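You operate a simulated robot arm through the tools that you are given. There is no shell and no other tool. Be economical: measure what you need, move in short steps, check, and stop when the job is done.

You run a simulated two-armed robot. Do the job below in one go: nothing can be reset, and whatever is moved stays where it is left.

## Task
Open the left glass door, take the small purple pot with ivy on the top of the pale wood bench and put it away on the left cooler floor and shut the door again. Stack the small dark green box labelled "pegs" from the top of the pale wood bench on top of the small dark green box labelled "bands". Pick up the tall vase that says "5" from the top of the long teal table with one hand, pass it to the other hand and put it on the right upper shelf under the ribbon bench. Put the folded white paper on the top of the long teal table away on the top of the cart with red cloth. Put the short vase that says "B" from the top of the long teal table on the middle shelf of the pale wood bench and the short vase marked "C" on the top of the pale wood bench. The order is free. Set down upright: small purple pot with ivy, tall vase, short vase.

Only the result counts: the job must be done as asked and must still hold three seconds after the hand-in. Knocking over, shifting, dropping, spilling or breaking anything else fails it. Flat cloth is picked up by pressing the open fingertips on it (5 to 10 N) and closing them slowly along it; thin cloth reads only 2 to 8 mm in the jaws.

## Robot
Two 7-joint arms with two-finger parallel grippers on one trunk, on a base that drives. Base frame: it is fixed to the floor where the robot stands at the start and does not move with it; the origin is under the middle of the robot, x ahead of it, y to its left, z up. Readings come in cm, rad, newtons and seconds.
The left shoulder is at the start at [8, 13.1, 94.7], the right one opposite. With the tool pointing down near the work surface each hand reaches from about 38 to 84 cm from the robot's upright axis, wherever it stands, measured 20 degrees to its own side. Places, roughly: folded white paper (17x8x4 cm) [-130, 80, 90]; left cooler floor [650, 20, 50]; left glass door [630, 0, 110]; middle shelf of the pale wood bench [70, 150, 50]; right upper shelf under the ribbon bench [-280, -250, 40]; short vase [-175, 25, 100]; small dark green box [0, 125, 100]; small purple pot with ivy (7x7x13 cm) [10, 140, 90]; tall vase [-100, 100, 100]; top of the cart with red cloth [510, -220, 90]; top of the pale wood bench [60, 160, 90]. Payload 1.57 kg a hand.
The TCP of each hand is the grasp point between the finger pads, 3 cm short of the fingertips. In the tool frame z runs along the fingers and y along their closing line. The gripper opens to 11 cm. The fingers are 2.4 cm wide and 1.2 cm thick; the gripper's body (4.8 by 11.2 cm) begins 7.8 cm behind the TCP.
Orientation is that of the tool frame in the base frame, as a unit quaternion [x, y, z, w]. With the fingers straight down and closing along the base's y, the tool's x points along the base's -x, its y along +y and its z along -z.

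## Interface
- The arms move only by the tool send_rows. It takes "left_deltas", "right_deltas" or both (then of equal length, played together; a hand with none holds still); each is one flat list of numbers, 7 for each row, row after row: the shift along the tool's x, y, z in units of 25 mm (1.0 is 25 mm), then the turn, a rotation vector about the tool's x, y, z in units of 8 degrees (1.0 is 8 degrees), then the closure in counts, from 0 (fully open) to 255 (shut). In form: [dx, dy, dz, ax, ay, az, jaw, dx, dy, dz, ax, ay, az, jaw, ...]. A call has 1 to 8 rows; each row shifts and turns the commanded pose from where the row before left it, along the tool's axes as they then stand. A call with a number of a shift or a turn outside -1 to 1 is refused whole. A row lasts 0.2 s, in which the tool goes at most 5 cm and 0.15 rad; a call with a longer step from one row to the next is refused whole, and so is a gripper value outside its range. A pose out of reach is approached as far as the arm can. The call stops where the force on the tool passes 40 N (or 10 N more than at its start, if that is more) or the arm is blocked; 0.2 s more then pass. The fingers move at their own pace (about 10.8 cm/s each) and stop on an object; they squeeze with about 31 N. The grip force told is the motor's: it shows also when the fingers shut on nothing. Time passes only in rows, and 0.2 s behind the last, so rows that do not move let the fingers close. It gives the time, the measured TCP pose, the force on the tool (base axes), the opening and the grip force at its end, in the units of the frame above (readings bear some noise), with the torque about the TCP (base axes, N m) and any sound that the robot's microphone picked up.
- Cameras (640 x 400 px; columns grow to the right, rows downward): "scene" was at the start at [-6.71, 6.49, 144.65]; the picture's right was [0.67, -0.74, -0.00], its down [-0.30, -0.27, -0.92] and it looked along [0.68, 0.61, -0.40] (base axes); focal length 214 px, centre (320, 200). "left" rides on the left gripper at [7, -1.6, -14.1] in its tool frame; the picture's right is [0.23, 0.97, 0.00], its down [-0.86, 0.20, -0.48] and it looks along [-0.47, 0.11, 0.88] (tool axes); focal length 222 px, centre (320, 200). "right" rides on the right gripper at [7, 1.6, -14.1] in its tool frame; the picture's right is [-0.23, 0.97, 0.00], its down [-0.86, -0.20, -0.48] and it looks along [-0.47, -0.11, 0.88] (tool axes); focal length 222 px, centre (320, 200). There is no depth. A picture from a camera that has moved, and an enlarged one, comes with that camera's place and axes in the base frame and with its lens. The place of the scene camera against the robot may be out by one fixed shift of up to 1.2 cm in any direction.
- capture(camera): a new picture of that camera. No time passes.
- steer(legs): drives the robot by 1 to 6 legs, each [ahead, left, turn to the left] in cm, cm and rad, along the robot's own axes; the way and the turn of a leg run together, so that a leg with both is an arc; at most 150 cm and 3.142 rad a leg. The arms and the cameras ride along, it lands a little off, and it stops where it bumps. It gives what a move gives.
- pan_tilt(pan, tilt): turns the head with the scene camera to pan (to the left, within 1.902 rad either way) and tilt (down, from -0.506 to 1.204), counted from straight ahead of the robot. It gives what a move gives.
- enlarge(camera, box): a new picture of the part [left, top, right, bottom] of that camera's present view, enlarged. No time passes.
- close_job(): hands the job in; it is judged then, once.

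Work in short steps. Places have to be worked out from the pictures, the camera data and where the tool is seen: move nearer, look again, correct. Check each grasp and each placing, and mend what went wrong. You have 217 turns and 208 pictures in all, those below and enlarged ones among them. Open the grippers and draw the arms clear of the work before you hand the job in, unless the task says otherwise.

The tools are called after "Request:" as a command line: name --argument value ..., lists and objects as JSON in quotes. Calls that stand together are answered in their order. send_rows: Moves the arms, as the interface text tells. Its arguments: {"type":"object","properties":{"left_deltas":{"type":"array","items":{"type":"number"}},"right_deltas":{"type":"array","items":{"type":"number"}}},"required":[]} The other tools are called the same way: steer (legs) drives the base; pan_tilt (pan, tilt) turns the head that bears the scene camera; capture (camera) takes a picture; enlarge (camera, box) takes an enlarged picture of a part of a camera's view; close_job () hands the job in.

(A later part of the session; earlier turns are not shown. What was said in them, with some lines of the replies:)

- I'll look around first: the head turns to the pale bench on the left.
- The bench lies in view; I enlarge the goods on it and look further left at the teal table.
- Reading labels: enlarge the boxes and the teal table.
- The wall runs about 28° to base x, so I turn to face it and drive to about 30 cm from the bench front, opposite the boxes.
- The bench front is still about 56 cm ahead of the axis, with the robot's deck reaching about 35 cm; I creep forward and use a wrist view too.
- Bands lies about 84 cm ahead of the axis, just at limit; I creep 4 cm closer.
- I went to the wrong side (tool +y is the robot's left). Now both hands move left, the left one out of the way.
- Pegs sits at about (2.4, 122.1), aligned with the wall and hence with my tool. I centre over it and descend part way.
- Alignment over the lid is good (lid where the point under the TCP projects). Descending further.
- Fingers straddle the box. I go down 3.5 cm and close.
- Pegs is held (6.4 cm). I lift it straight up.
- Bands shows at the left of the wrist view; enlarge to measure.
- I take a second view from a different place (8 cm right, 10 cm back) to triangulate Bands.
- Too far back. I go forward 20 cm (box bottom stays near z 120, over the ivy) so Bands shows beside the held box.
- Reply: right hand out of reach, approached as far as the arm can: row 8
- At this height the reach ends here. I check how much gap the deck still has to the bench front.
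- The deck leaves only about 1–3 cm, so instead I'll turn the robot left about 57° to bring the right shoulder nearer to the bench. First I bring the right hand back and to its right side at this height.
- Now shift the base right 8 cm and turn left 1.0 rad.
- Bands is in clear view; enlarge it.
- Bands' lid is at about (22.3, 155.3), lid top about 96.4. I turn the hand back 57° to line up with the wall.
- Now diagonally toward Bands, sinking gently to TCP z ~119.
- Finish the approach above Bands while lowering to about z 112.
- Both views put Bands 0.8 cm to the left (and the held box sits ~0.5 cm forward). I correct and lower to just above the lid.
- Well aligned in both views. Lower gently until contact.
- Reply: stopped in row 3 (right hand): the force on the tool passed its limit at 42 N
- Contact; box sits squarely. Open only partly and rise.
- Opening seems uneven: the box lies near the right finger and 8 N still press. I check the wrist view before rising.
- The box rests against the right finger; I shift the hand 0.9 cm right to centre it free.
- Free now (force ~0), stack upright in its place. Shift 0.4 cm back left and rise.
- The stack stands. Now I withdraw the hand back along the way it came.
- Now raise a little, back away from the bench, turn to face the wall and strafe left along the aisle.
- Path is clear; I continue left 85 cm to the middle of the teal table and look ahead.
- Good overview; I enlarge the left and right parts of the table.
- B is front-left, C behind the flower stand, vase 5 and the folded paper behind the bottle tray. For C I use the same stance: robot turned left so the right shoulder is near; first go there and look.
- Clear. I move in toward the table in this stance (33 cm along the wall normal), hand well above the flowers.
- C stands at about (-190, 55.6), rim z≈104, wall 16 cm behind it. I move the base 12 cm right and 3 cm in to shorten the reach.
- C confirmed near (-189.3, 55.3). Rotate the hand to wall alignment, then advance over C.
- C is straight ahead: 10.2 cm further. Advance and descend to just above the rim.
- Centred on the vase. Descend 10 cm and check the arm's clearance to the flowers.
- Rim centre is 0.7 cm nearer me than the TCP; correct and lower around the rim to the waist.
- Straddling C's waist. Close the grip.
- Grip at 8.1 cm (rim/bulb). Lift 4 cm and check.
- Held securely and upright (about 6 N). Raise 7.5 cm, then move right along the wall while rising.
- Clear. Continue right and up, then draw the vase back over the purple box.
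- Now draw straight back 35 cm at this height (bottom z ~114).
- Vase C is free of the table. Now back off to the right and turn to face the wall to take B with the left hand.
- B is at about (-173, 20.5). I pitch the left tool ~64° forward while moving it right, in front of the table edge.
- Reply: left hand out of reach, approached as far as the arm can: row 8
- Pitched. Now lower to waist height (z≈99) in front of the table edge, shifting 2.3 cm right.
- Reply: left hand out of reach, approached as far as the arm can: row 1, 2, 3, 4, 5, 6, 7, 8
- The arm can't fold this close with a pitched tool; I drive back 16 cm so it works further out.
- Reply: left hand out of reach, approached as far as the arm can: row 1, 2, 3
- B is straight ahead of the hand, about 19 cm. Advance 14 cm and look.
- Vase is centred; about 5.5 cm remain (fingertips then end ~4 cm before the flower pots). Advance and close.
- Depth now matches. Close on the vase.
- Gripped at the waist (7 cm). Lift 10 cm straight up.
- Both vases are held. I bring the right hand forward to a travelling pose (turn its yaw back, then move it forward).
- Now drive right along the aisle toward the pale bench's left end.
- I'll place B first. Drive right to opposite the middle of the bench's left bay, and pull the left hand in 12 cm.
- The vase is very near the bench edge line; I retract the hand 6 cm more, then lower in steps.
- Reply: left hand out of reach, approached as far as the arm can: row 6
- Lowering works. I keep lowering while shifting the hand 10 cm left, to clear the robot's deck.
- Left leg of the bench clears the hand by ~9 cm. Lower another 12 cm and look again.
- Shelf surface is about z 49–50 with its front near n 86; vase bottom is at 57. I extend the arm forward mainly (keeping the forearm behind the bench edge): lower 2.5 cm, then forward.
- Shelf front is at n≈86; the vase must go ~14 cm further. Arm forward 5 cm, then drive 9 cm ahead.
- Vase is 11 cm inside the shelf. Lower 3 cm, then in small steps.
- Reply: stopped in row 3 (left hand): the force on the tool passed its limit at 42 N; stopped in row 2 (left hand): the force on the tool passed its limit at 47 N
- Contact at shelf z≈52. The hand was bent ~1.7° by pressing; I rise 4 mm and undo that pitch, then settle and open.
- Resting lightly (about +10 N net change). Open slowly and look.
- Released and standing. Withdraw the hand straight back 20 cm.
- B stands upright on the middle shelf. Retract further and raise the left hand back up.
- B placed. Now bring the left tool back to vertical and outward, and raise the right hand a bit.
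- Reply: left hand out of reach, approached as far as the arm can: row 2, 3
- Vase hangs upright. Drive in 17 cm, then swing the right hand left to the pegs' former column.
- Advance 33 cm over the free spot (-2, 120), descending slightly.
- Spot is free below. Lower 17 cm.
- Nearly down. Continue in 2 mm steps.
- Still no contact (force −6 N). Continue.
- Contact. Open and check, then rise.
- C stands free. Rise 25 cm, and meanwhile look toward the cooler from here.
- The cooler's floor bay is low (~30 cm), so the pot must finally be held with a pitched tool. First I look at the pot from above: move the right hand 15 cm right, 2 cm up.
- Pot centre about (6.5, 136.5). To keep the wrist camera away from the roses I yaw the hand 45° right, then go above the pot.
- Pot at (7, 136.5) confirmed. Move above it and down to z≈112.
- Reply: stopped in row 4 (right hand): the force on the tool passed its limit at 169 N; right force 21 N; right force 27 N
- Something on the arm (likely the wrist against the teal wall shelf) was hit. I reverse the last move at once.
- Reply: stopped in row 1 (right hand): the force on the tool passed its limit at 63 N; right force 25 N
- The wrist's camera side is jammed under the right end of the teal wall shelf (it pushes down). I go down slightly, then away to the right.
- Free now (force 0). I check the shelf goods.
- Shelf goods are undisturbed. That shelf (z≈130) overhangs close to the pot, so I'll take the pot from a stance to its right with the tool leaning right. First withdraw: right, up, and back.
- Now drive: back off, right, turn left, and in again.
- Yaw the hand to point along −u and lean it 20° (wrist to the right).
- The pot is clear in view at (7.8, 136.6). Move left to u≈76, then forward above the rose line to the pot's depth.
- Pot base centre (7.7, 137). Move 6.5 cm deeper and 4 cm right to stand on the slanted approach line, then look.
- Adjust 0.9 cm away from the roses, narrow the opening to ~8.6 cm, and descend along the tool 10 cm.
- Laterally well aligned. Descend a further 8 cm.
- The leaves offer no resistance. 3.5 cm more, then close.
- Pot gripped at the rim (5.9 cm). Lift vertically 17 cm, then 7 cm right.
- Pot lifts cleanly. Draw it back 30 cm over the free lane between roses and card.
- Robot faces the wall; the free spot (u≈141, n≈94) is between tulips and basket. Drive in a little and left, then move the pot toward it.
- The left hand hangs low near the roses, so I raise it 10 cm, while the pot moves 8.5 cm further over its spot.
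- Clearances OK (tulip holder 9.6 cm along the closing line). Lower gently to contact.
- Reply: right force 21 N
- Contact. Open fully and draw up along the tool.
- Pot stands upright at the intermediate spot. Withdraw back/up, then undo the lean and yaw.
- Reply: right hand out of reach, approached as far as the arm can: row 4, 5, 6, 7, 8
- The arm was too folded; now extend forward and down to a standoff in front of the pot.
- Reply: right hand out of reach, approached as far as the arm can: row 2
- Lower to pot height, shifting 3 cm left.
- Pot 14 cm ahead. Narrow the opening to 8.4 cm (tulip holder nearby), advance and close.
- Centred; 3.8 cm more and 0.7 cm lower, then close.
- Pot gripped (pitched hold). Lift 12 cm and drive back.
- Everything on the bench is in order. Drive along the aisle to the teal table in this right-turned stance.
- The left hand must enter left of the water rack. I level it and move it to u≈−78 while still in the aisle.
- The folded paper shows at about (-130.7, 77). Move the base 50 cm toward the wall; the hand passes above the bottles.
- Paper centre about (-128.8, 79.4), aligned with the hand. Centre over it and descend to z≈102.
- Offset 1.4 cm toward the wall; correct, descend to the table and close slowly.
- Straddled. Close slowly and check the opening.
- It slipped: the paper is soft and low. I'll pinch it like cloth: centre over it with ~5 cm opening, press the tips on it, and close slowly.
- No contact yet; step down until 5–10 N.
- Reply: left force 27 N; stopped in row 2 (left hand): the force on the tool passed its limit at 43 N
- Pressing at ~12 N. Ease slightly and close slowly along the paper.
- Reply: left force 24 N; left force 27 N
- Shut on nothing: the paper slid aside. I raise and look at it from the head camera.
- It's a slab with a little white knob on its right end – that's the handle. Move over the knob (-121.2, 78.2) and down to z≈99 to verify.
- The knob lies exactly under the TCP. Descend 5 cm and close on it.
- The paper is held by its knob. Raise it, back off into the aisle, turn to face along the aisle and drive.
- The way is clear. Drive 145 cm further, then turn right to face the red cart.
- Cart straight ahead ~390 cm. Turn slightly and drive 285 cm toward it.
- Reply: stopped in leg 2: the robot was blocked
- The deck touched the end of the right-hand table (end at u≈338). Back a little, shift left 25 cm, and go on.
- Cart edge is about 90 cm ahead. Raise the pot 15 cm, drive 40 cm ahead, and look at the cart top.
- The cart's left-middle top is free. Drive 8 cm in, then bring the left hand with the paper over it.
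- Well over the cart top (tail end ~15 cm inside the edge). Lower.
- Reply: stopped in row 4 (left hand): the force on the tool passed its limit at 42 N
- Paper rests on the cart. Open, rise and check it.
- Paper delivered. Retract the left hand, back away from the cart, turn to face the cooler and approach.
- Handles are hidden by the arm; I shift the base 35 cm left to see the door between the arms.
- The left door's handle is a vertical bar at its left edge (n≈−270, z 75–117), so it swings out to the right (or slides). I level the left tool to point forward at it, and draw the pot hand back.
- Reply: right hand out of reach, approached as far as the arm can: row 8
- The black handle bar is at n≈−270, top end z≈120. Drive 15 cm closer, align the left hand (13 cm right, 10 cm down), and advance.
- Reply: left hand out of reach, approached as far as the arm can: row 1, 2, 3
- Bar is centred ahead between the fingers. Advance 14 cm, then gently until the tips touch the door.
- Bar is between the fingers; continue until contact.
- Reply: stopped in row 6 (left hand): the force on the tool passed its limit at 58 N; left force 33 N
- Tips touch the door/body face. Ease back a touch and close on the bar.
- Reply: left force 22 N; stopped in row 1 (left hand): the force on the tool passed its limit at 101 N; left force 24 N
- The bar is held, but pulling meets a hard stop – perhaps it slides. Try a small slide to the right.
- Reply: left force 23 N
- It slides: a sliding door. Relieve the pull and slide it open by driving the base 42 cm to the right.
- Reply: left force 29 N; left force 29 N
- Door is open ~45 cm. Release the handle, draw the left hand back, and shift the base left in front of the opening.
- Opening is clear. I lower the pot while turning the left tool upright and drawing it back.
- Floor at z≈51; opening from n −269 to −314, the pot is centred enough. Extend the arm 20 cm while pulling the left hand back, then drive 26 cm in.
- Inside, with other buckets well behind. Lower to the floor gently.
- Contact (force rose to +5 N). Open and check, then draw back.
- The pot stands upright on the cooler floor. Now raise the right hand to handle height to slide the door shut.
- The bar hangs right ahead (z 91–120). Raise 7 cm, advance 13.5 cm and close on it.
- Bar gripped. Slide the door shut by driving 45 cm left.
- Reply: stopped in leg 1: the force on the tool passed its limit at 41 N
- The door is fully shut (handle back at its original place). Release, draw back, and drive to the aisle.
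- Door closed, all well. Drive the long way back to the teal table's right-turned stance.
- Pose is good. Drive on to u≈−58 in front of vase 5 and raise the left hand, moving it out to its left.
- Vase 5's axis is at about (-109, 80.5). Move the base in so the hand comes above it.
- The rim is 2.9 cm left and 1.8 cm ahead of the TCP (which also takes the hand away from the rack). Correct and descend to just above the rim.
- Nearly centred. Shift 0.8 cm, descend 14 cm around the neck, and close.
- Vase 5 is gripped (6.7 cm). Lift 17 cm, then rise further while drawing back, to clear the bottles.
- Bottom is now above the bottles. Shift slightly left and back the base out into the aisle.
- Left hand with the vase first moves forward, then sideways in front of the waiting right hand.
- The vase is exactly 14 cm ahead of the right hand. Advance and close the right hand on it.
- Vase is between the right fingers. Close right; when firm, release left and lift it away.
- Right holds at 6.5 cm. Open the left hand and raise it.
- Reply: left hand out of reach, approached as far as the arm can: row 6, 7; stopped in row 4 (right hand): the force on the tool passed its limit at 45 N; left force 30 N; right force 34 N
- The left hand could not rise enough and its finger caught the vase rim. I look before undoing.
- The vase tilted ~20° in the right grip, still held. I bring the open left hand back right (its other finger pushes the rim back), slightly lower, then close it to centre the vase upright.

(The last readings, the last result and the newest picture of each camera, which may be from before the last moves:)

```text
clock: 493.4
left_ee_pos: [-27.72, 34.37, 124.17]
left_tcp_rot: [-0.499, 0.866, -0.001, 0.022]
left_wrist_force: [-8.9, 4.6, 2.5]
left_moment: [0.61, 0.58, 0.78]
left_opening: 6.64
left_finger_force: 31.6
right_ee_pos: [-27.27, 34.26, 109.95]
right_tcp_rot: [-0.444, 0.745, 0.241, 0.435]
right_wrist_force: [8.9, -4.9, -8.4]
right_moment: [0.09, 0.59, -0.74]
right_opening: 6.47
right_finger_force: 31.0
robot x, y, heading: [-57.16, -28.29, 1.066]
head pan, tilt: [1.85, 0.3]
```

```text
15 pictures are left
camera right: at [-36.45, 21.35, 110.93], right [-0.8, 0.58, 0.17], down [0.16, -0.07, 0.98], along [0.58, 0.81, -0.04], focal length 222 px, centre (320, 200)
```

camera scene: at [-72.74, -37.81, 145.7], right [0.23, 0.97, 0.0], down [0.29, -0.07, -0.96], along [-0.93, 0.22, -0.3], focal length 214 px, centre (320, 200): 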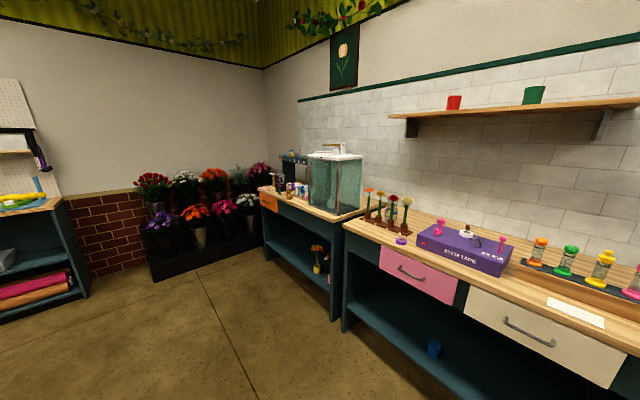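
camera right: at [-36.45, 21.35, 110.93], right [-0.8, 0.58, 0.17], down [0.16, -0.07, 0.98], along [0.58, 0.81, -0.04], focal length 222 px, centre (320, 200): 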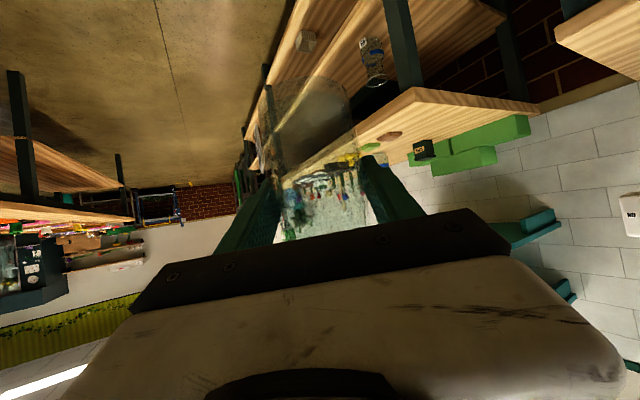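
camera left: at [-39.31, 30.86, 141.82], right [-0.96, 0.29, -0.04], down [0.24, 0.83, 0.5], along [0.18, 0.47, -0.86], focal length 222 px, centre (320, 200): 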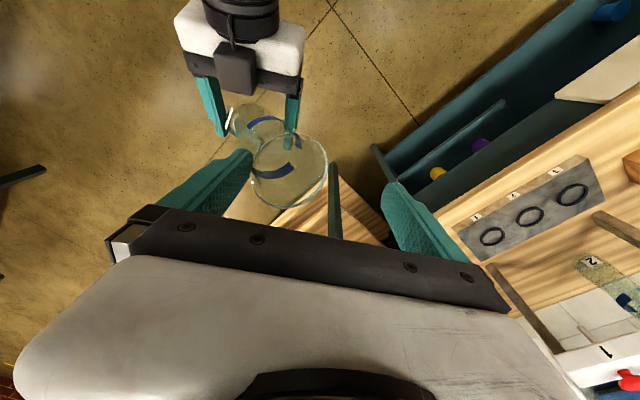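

Upright again in both hands. Now open left and instead lower the right hand 15 cm out of it.

Request:
send_rows --left_deltas '[0, 0, 0, 0, 0, 0, 150, 0, 0, 0, 0, 0, 0, 60, 0, 0, 0, 0, 0, 0, 0]'

Request:
send_rows --right_deltas '[0.43, 0, 0.25, 0, 0, 0, 220, 0.87, 0, 0.5, 0, 0, 0, 220, 0.87, 0, 0.5, 0, 0, 0, 220, 0.87, 0, 0.5, 0, 0, 0, 220, 0.87, 0, 0.5, 0, 0, 0, 220, 0.87, 0, 0.5, 0, 0, 0, 220, 0.87, 0, 0.5, 0, 0, 0, 220]'

Request:
send_rows --left_deltas '[0, 1, 0, 0, 0, 0, 0, 0, 1, 0, 0, 0, 0, 0, 0.3, 1, 0, 0, 0, 0, 0, 0.5, 1, 0, 0, 0, 0, 0, 0.5, 1, 0, 0, 0, 0, 0, 0.5, 1, 0, 0, 0, 0, 0, 0.5, 1, 0, 0, 0, 0, 0, 0.5, 1, 0, 0, 0, 0, 0]'

Request:
capture --camera "right"

```text
clock: 494.2
left_ee_pos: [-27.58, 34.14, 124.2]
left_tcp_rot: [-0.498, 0.867, -0.003, 0.022]
left_wrist_force: [0.2, -0.6, -0.2]
left_moment: [0.0, -0.01, 0.01]
left_opening: 10.99
left_finger_force: 0.1
right_ee_pos: [-27.45, 34.36, 109.82]
right_tcp_rot: [-0.445, 0.744, 0.242, 0.435]
right_wrist_force: [0.2, 0.3, -5.5]
right_moment: [0.0, 0.02, -0.02]
right_opening: 6.42
right_finger_force: 31.0
robot x, y, heading: [-57.29, -28.01, 1.062]
head pan, tilt: [1.85, 0.3]
```

```text
clock: 495.8
left_ee_pos: [-27.53, 34.24, 124.07]
left_tcp_rot: [-0.499, 0.866, -0.002, 0.022]
left_wrist_force: [0.7, -0.3, 0.5]
left_moment: [0.02, 0.0, -0.02]
left_opening: 11.0
left_finger_force: 0.1
right_ee_pos: [-27.04, 34.01, 93.56]
right_tcp_rot: [-0.444, 0.745, 0.242, 0.436]
right_wrist_force: [0.1, -0.5, -5.0]
right_moment: [-0.03, -0.01, 0.0]
right_opening: 6.47
right_finger_force: 30.7
robot x, y, heading: [-57.29, -28.2, 1.061]
head pan, tilt: [1.85, 0.3]
```

```text
clock: 497.6
left_ee_pos: [-48.37, 38.67, 123.45]
left_tcp_rot: [-0.499, 0.866, -0.001, 0.021]
left_wrist_force: [0.5, 0.0, 1.0]
left_moment: [0.05, 0.01, -0.02]
left_opening: 11.01
left_finger_force: 0.0
right_ee_pos: [-27.02, 34.14, 93.54]
right_tcp_rot: [-0.445, 0.744, 0.242, 0.435]
right_wrist_force: [-0.1, -0.6, -4.2]
right_moment: [-0.05, -0.03, 0.03]
right_opening: 6.46
right_finger_force: 31.4
robot x, y, heading: [-57.51, -28.26, 1.062]
head pan, tilt: [1.85, 0.3]
```

```text
14 pictures are left
camera right: at [-36.12, 21.08, 94.65], right [-0.8, 0.58, 0.17], down [0.16, -0.07, 0.98], along [0.58, 0.81, -0.04], focal length 222 px, centre (320, 200)
```

right: 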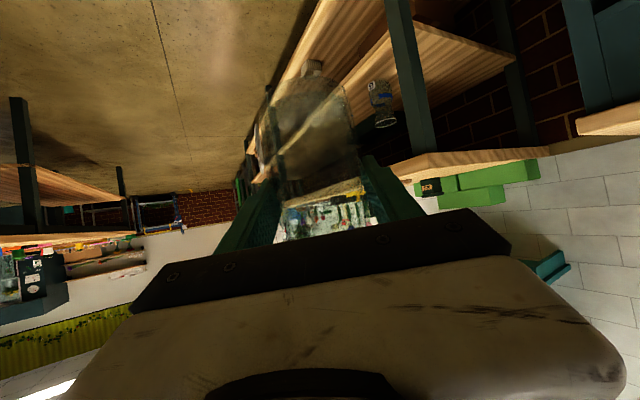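

Handover done: the right hand alone holds vase 5 upright. Turn around to face the ribbon bench (heading ≈3.64) and drive toward it.

Request:
steer --legs '[[0, 0, 2.575], [130, 0, 0], [0, 100, 0]]'

Request:
pan_tilt --pan 0.0 --tilt 0.45

Request:
capture --camera "scene"

```text
clock: 515.0
left_ee_pos: [-164.41, -230.64, 123.53]
left_tcp_rot: [0.97, 0.243, -0.021, -0.008]
left_wrist_force: [-0.9, 0.4, -0.1]
left_moment: [0.02, 0.01, 0.02]
left_opening: 10.99
left_finger_force: 0.1
right_ee_pos: [-180.16, -215.55, 93.55]
right_tcp_rot: [0.838, 0.225, -0.485, 0.115]
right_wrist_force: [0.1, 0.5, -4.4]
right_moment: [0.02, -0.03, 0.03]
right_opening: 6.44
right_finger_force: 31.3
robot x, y, heading: [-121.73, -178.8, -2.627]
head pan, tilt: [1.85, 0.3]
```

```text
clock: 516.9
left_ee_pos: [-164.22, -230.55, 123.57]
left_tcp_rot: [0.97, 0.243, -0.021, -0.008]
left_wrist_force: [-0.1, 1.0, 0.7]
left_moment: [0.03, -0.01, -0.01]
left_opening: 10.99
left_finger_force: 0.0
right_ee_pos: [-180.1, -215.49, 93.55]
right_tcp_rot: [0.838, 0.225, -0.484, 0.114]
right_wrist_force: [0.0, 0.7, -5.4]
right_moment: [0.01, -0.01, 0.03]
right_opening: 6.47
right_finger_force: 30.9
robot x, y, heading: [-122.07, -178.48, -2.632]
head pan, tilt: [0.0, 0.45]
```

```text
13 pictures are left
camera scene: at [-117.32, -175.9, 144.3], right [-0.49, 0.87, 0.0], down [0.38, 0.21, -0.9], along [-0.79, -0.44, -0.44], focal length 214 px, centre (320, 200)
```

scene: 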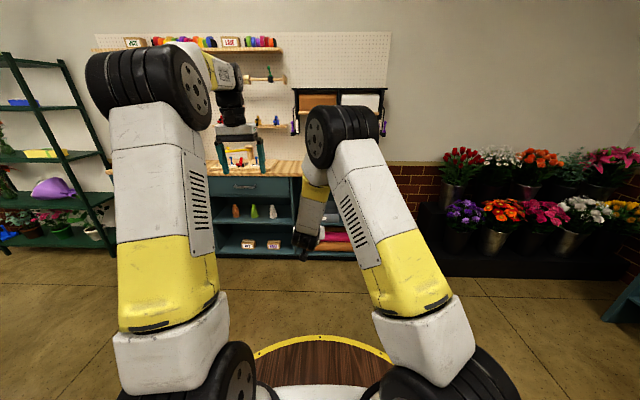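

Request:
enlarge --camera "scene" --box '[200, 140, 400, 270]'

```text
3.08 times, centred on (300, 205) of scene
camera zoom: at [-117.32, -175.9, 144.3], right [-0.49, 0.87, 0.0], down [0.38, 0.21, -0.9], along [-0.79, -0.44, -0.44], focal length 660 px, centre (382, 185)
```

zoom: 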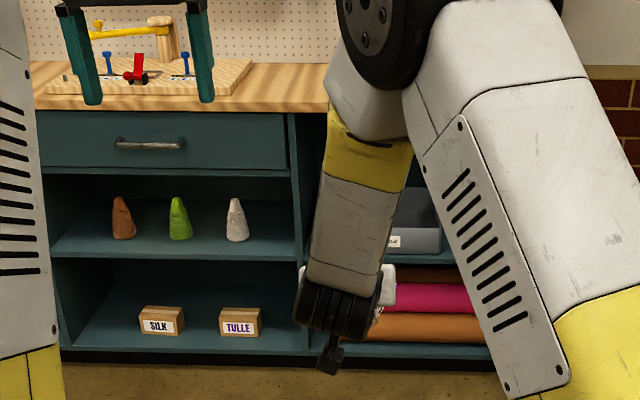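

Right bay of the ribbon bench: upper shelf at z≈43; a gray box stands in its middle, free space left of it (n≈−112). I lower the vase, extend the arm, and approach to a standoff.

Request:
send_rows --left_deltas '[1, 0, 0, 0, 0, 0, 0, 1, 0, 0, 0, 0, 0, 0, 1, 0, 0, 0, 0, 0, 0, 1, 0, 0, 0, 0, 0, 0, 0, 0, 0, 0, 0, 0, 0, 0, 0, 0, 0, 0, 0, 0, 0, 0, 0, 0, 0, 0, 0, 0, 0, 0, 0, 0, 0, 0]' --right_deltas '[0.87, 0, 0.5, 0, 0, 0, 220, 0.87, 0, 0.5, 0, 0, 0, 220, 0.87, 0, 0.5, 0, 0, 0, 220, 0.87, 0, 0.5, 0, 0, 0, 220, 0.87, 0, 0.5, 0, 0, 0, 220, 0.87, 0, 0.5, 0, 0, 0, 220, 0.87, 0, 0.5, 0, 0, 0, 220, 0.87, 0, 0.5, 0, 0, 0, 220]'

Request:
send_rows --right_deltas '[0.87, 0, 0.5, 0, 0, 0, 220, 0.87, 0, 0.5, 0, 0, 0, 220, 0.87, 0, 0.5, 0, 0, 0, 220, 0.87, 0, 0.5, 0, 0, 0, 220, 0.87, 0, 0.5, 0, 0, 0, 220, 0.87, 0, 0.5, 0, 0, 0, 220, 0.87, 0, 0.5, 0, 0, 0, 220]'

Request:
send_rows --right_deltas '[-0.49, 0, 0.87, 0, 0, 0, 220, -0.49, 0, 0.87, 0, 0, 0, 220, -0.49, 0, 0.87, 0, 0, 0, 220, -0.49, 0, 0.87, 0, 0, 0, 220, -0.49, 0, 0.87, 0, 0, 0, 220]'

Request:
steer --legs '[[0, 8, -0.01], [42, 0, 0]]'

Request:
capture --camera "right"

```text
clock: 518.6
left_ee_pos: [-155.54, -225.8, 123.03]
left_tcp_rot: [0.97, 0.243, -0.022, -0.008]
left_wrist_force: [-0.4, 1.2, 0.0]
left_moment: [0.0, 0.05, 0.01]
left_opening: 10.99
left_finger_force: 0.0
right_ee_pos: [-180.18, -215.05, 73.43]
right_tcp_rot: [0.837, 0.225, -0.485, 0.116]
right_wrist_force: [0.2, -0.2, -4.9]
right_moment: [0.03, -0.03, 0.01]
right_opening: 6.45
right_finger_force: 30.3
robot x, y, heading: [-121.7, -178.8, -2.629]
head pan, tilt: [0.0, 0.45]
```

```text
clock: 520.2
left_ee_pos: [-155.5, -226.01, 123.0]
left_tcp_rot: [0.97, 0.243, -0.021, -0.008]
left_wrist_force: [-0.5, 0.7, -0.9]
left_moment: [0.01, 0.04, 0.01]
left_opening: 10.99
left_finger_force: 0.0
right_ee_pos: [-180.3, -214.44, 55.75]
right_tcp_rot: [0.837, 0.225, -0.485, 0.114]
right_wrist_force: [1.2, -0.2, -4.8]
right_moment: [0.02, -0.04, 0.02]
right_opening: 6.43
right_finger_force: 31.5
robot x, y, heading: [-121.75, -178.55, -2.634]
head pan, tilt: [0.0, 0.45]
```

```text
clock: 521.5
left_ee_pos: [-155.66, -225.9, 123.11]
left_tcp_rot: [0.97, 0.243, -0.022, -0.008]
left_wrist_force: [0.2, 1.1, 0.5]
left_moment: [-0.02, 0.0, -0.02]
left_opening: 10.98
left_finger_force: 0.0
right_ee_pos: [-191.39, -220.52, 55.62]
right_tcp_rot: [0.838, 0.225, -0.484, 0.114]
right_wrist_force: [0.5, -0.2, -5.1]
right_moment: [0.02, 0.0, 0.02]
right_opening: 6.46
right_finger_force: 30.7
robot x, y, heading: [-121.82, -178.86, -2.633]
head pan, tilt: [0.0, 0.45]
```

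```text
clock: 524.7
left_ee_pos: [-189.0, -252.59, 123.06]
left_tcp_rot: [0.971, 0.238, -0.021, -0.008]
left_wrist_force: [-0.8, -0.2, 0.6]
left_moment: [0.0, -0.01, 0.02]
left_opening: 11.01
left_finger_force: 0.1
right_ee_pos: [-224.69, -246.79, 55.63]
right_tcp_rot: [0.84, 0.219, -0.485, 0.11]
right_wrist_force: [0.1, 0.1, -5.1]
right_moment: [0.0, -0.01, 0.03]
right_opening: 6.46
right_finger_force: 30.7
robot x, y, heading: [-154.55, -206.14, -2.639]
head pan, tilt: [0.0, 0.45]
```

```text
11 pictures are left
camera right: at [-210.14, -240.8, 56.74], right [0.36, -0.92, 0.17], down [-0.1, 0.14, 0.98], along [-0.93, -0.38, -0.04], focal length 222 px, centre (320, 200)
```

right: 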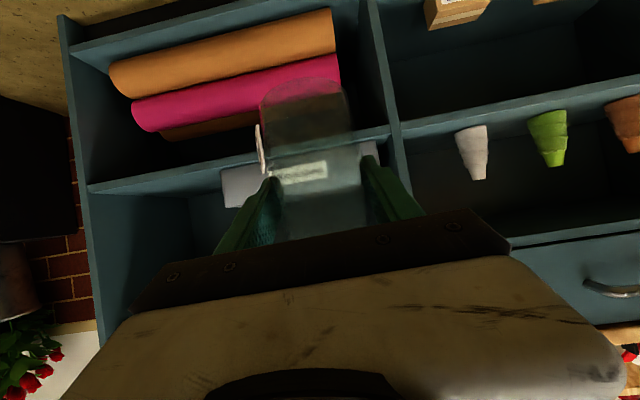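

The gray box actually fills the left/middle of that bay; free space is right of it (n −86…−53). Shift right 41 cm, lower 2.5 cm, move to the front edge and look.

Request:
steer --legs '[[0, -41, 0.005], [22, 0, 0]]'

Request:
send_rows --right_deltas '[0.87, 0, 0.5, 0, 0, 0, 220]'

Request:
capture --camera "right"

```text
clock: 528.5
left_ee_pos: [-227.64, -227.62, 123.11]
left_tcp_rot: [0.971, 0.239, -0.022, -0.009]
left_wrist_force: [0.0, -0.5, 0.0]
left_moment: [0.01, -0.01, 0.03]
left_opening: 11.0
left_finger_force: 0.1
right_ee_pos: [-263.47, -221.94, 55.57]
right_tcp_rot: [0.839, 0.223, -0.484, 0.113]
right_wrist_force: [0.2, 1.1, -4.9]
right_moment: [0.0, -0.03, -0.01]
right_opening: 6.44
right_finger_force: 30.9
robot x, y, heading: [-193.39, -180.19, -2.639]
head pan, tilt: [0.0, 0.45]
```

```text
clock: 528.9
left_ee_pos: [-227.62, -227.44, 123.03]
left_tcp_rot: [0.971, 0.24, -0.02, -0.007]
left_wrist_force: [0.1, 0.7, -0.7]
left_moment: [0.03, -0.03, 0.0]
left_opening: 11.02
left_finger_force: 0.0
right_ee_pos: [-263.48, -221.65, 53.05]
right_tcp_rot: [0.839, 0.221, -0.485, 0.112]
right_wrist_force: [-0.9, 0.0, -4.7]
right_moment: [0.0, -0.07, -0.03]
right_opening: 6.49
right_finger_force: 31.0
robot x, y, heading: [-193.74, -180.34, -2.643]
head pan, tilt: [0.0, 0.45]
```

```text
10 pictures are left
camera right: at [-248.86, -215.63, 54.2], right [0.37, -0.91, 0.17], down [-0.1, 0.14, 0.98], along [-0.92, -0.38, -0.04], focal length 222 px, centre (320, 200)
```

right: 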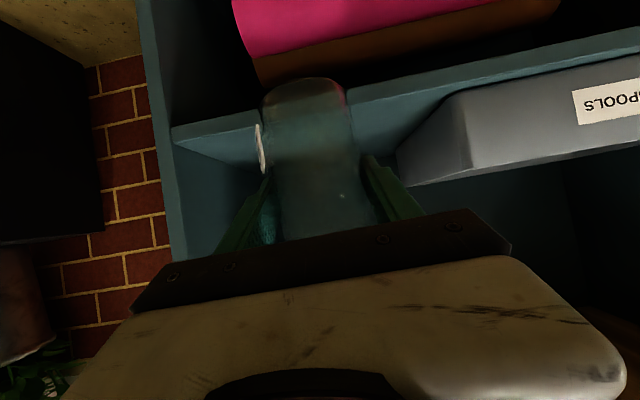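

Gap n −52…−83, vase centred at −70, bottom ~4 cm above the shelf. Drive 21 cm in, then lower gently.

Request:
steer --legs '[[21, 0, 0]]'

Request:
send_rows --right_deltas '[0.35, 0, 0.2, 0, 0, 0, 220, 0.26, 0, 0.15, 0, 0, 0, 220, 0.17, 0, 0.1, 0, 0, 0, 220, 0.1, 0, 0.06, 0, 0, 0, 220]'

Request:
capture --camera "right"

```text
clock: 530.6
left_ee_pos: [-245.96, -237.93, 123.11]
left_tcp_rot: [0.97, 0.242, -0.02, -0.009]
left_wrist_force: [-0.4, -0.3, 0.0]
left_moment: [0.02, -0.03, 0.02]
left_opening: 10.99
left_finger_force: 0.1
right_ee_pos: [-281.78, -232.16, 53.2]
right_tcp_rot: [0.838, 0.224, -0.484, 0.114]
right_wrist_force: [0.0, -0.8, -4.0]
right_moment: [0.02, -0.04, -0.02]
right_opening: 6.45
right_finger_force: 31.1
robot x, y, heading: [-212.06, -190.56, -2.637]
head pan, tilt: [0.0, 0.45]
```

```text
clock: 531.6
left_ee_pos: [-245.91, -237.93, 123.18]
left_tcp_rot: [0.97, 0.242, -0.02, -0.007]
left_wrist_force: [-0.1, -0.8, -1.2]
left_moment: [-0.02, -0.02, 0.02]
left_opening: 10.97
left_finger_force: 0.0
right_ee_pos: [-281.98, -232.31, 51.07]
right_tcp_rot: [0.836, 0.223, -0.487, 0.115]
right_wrist_force: [1.8, 3.6, 19.2]
right_moment: [-0.11, -0.15, -0.09]
right_opening: 6.45
right_finger_force: 30.7
robot x, y, heading: [-211.91, -190.44, -2.635]
head pan, tilt: [0.0, 0.45]
```

```text
9 pictures are left
camera right: at [-267.44, -226.25, 51.89], right [0.37, -0.91, 0.17], down [-0.09, 0.15, 0.98], along [-0.92, -0.38, -0.03], focal length 222 px, centre (320, 200)
```

right: 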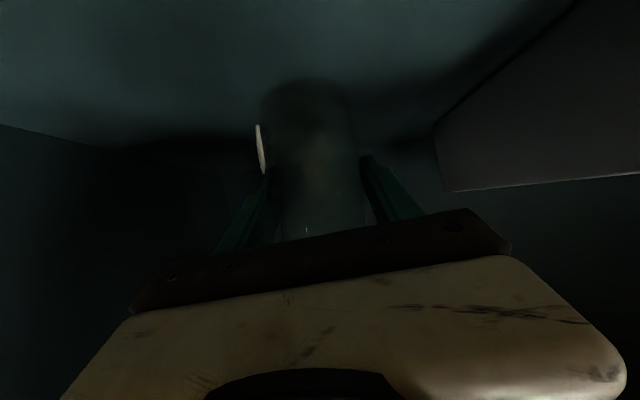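

Resting on the shelf. Ease 1–2 mm, open slowly.

Request:
send_rows --right_deltas '[-0.05, 0, -0.03, 0, 0, 0, 220, 0, 0, 0, 0, 0, 0, 90, 0, 0, 0, 0, 0, 0, 60, 0, 0, 0, 0, 0, 0, 30, 0, 0, 0, 0, 0, 0, 15]'

Request:
send_rows --right_deltas '[0.4, 0, -0.7, 0, 0, 0, 15, 0.4, 0, -0.7, 0, 0, 0, 15, 0.4, 0, -0.7, 0, 0, 0, 15, 0.4, 0, -0.7, 0, 0, 0, 15]'

Request:
steer --legs '[[-26, 0, 0]]'

Request:
capture --camera "right"

```text
clock: 532.8
left_ee_pos: [-246.03, -237.87, 123.19]
left_tcp_rot: [0.97, 0.243, -0.021, -0.008]
left_wrist_force: [0.1, -0.8, -0.6]
left_moment: [-0.02, 0.05, -0.01]
left_opening: 11.0
left_finger_force: 0.1
right_ee_pos: [-281.75, -232.21, 50.74]
right_tcp_rot: [0.839, 0.223, -0.484, 0.113]
right_wrist_force: [-0.5, -0.2, 0.0]
right_moment: [-0.03, 0.02, 0.01]
right_opening: 10.34
right_finger_force: 0.0
robot x, y, heading: [-212.23, -190.45, -2.632]
head pan, tilt: [0.0, 0.45]
```

```text
clock: 533.8
left_ee_pos: [-245.97, -237.87, 123.09]
left_tcp_rot: [0.97, 0.243, -0.02, -0.007]
left_wrist_force: [0.5, 0.5, -0.6]
left_moment: [0.05, 0.0, -0.01]
left_opening: 10.97
left_finger_force: 0.0
right_ee_pos: [-274.74, -228.28, 51.08]
right_tcp_rot: [0.838, 0.224, -0.484, 0.114]
right_wrist_force: [-0.1, 0.5, -0.5]
right_moment: [0.02, -0.04, 0.0]
right_opening: 10.33
right_finger_force: 0.1
robot x, y, heading: [-212.19, -190.51, -2.635]
head pan, tilt: [0.0, 0.45]
```

```text
clock: 535.6
left_ee_pos: [-223.14, -225.36, 123.21]
left_tcp_rot: [0.969, 0.245, -0.021, -0.007]
left_wrist_force: [-0.5, -0.5, -0.1]
left_moment: [0.02, -0.01, 0.0]
left_opening: 11.0
left_finger_force: 0.0
right_ee_pos: [-252.02, -215.89, 50.87]
right_tcp_rot: [0.837, 0.225, -0.485, 0.114]
right_wrist_force: [-0.4, 0.3, -0.4]
right_moment: [-0.02, 0.0, 0.02]
right_opening: 10.34
right_finger_force: 0.1
robot x, y, heading: [-189.88, -177.82, -2.629]
head pan, tilt: [0.0, 0.45]
```

```text
8 pictures are left
camera right: at [-237.49, -209.74, 52.01], right [0.38, -0.91, 0.17], down [-0.1, 0.14, 0.98], along [-0.92, -0.39, -0.04], focal length 222 px, centre (320, 200)
```

right: 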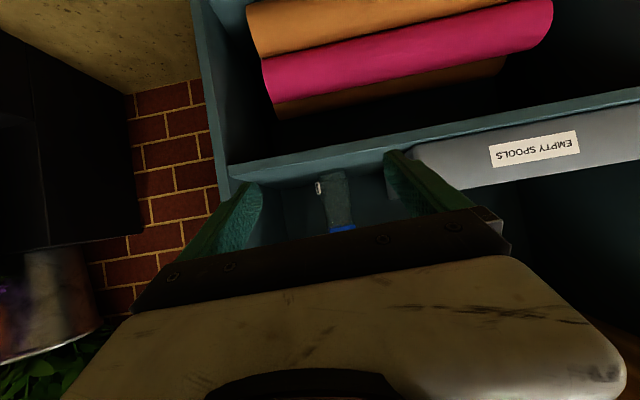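

Vase 5 stands upright on the right upper shelf. I open the hand fully and back well clear before handing in.

Request:
send_rows --right_deltas '[0, 0, 0, 0, 0, 0, 0, 0, 0, 0, 0, 0, 0, 0]'

Request:
steer --legs '[[-40, 0, 0]]'

Request:
enlarge --camera "scene" --box '[220, 140, 420, 270]'

```text
clock: 536.2
left_ee_pos: [-223.14, -225.39, 123.08]
left_tcp_rot: [0.97, 0.244, -0.021, -0.007]
left_wrist_force: [-0.4, -0.6, 0.1]
left_moment: [0.02, -0.01, 0.06]
left_opening: 11.0
left_finger_force: 0.1
right_ee_pos: [-252.11, -215.89, 50.91]
right_tcp_rot: [0.838, 0.225, -0.484, 0.114]
right_wrist_force: [0.8, 1.1, -0.4]
right_moment: [-0.01, -0.02, 0.01]
right_opening: 11.01
right_finger_force: 0.0
robot x, y, heading: [-189.34, -178.19, -2.632]
head pan, tilt: [0.0, 0.45]
```

```text
clock: 538.8
left_ee_pos: [-187.45, -205.69, 123.01]
left_tcp_rot: [0.968, 0.25, -0.021, -0.007]
left_wrist_force: [1.2, -0.2, 0.0]
left_moment: [-0.02, 0.0, 0.02]
left_opening: 10.98
left_finger_force: 0.0
right_ee_pos: [-216.36, -196.52, 50.91]
right_tcp_rot: [0.836, 0.229, -0.484, 0.117]
right_wrist_force: [-0.6, 0.1, 0.3]
right_moment: [0.01, -0.02, -0.02]
right_opening: 11.0
right_finger_force: 0.1
robot x, y, heading: [-154.08, -157.74, -2.623]
head pan, tilt: [0.0, 0.45]
```

```text
3.08 times, centred on (320, 205) of scene
camera zoom: at [-149.76, -155.22, 144.3], right [-0.5, 0.87, 0.0], down [0.38, 0.22, -0.9], along [-0.78, -0.45, -0.44], focal length 660 px, centre (320, 185)
```

zoom: 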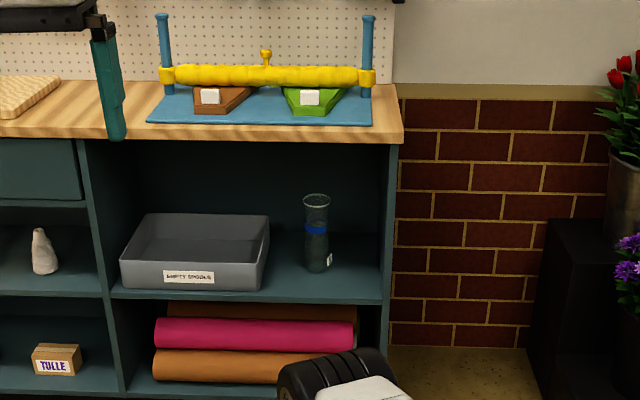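

The vase stands upright on the right upper shelf and both hands are open and clear. I hand the job in.

Request:
close_job

```text
The job is handed in.
```

I finished every part of the task and handed it in. I checked each placement on camera when I made it, but didn't go back to recheck the earlier ones before handing in.

- **Ivy pot:** it stands upright on the left cooler floor. The left glass door turned out to be a sliding one; I slid it open and shut it again.
- **Boxes:** "pegs" is stacked on "bands". The stack shifted about half a centimetre as I let go, then settled back in place.
- **Vase "5":** I passed it from the left hand to the right, and it stands upright on the right upper shelf under the ribbon bench. The left hand caught its rim during the hand-over and tilted it about 20° in the grip. I straightened it before placing it.
- **Folded paper:** it is on the cart with the red cloth.
- **Short vases:** "B" stands upright on the middle shelf of the pale bench and "C" on its top.

**Unintended contact:**
- My wrist jammed under the teal wall shelf while I was reaching for the pot. A close-up afterwards showed the things on the shelf unmoved.
- The robot's deck bumped the end of the long table across the aisle. I saw no change to the things on it, but I only saw part of the table.
- The robot's arms never touched anything else that I could see.
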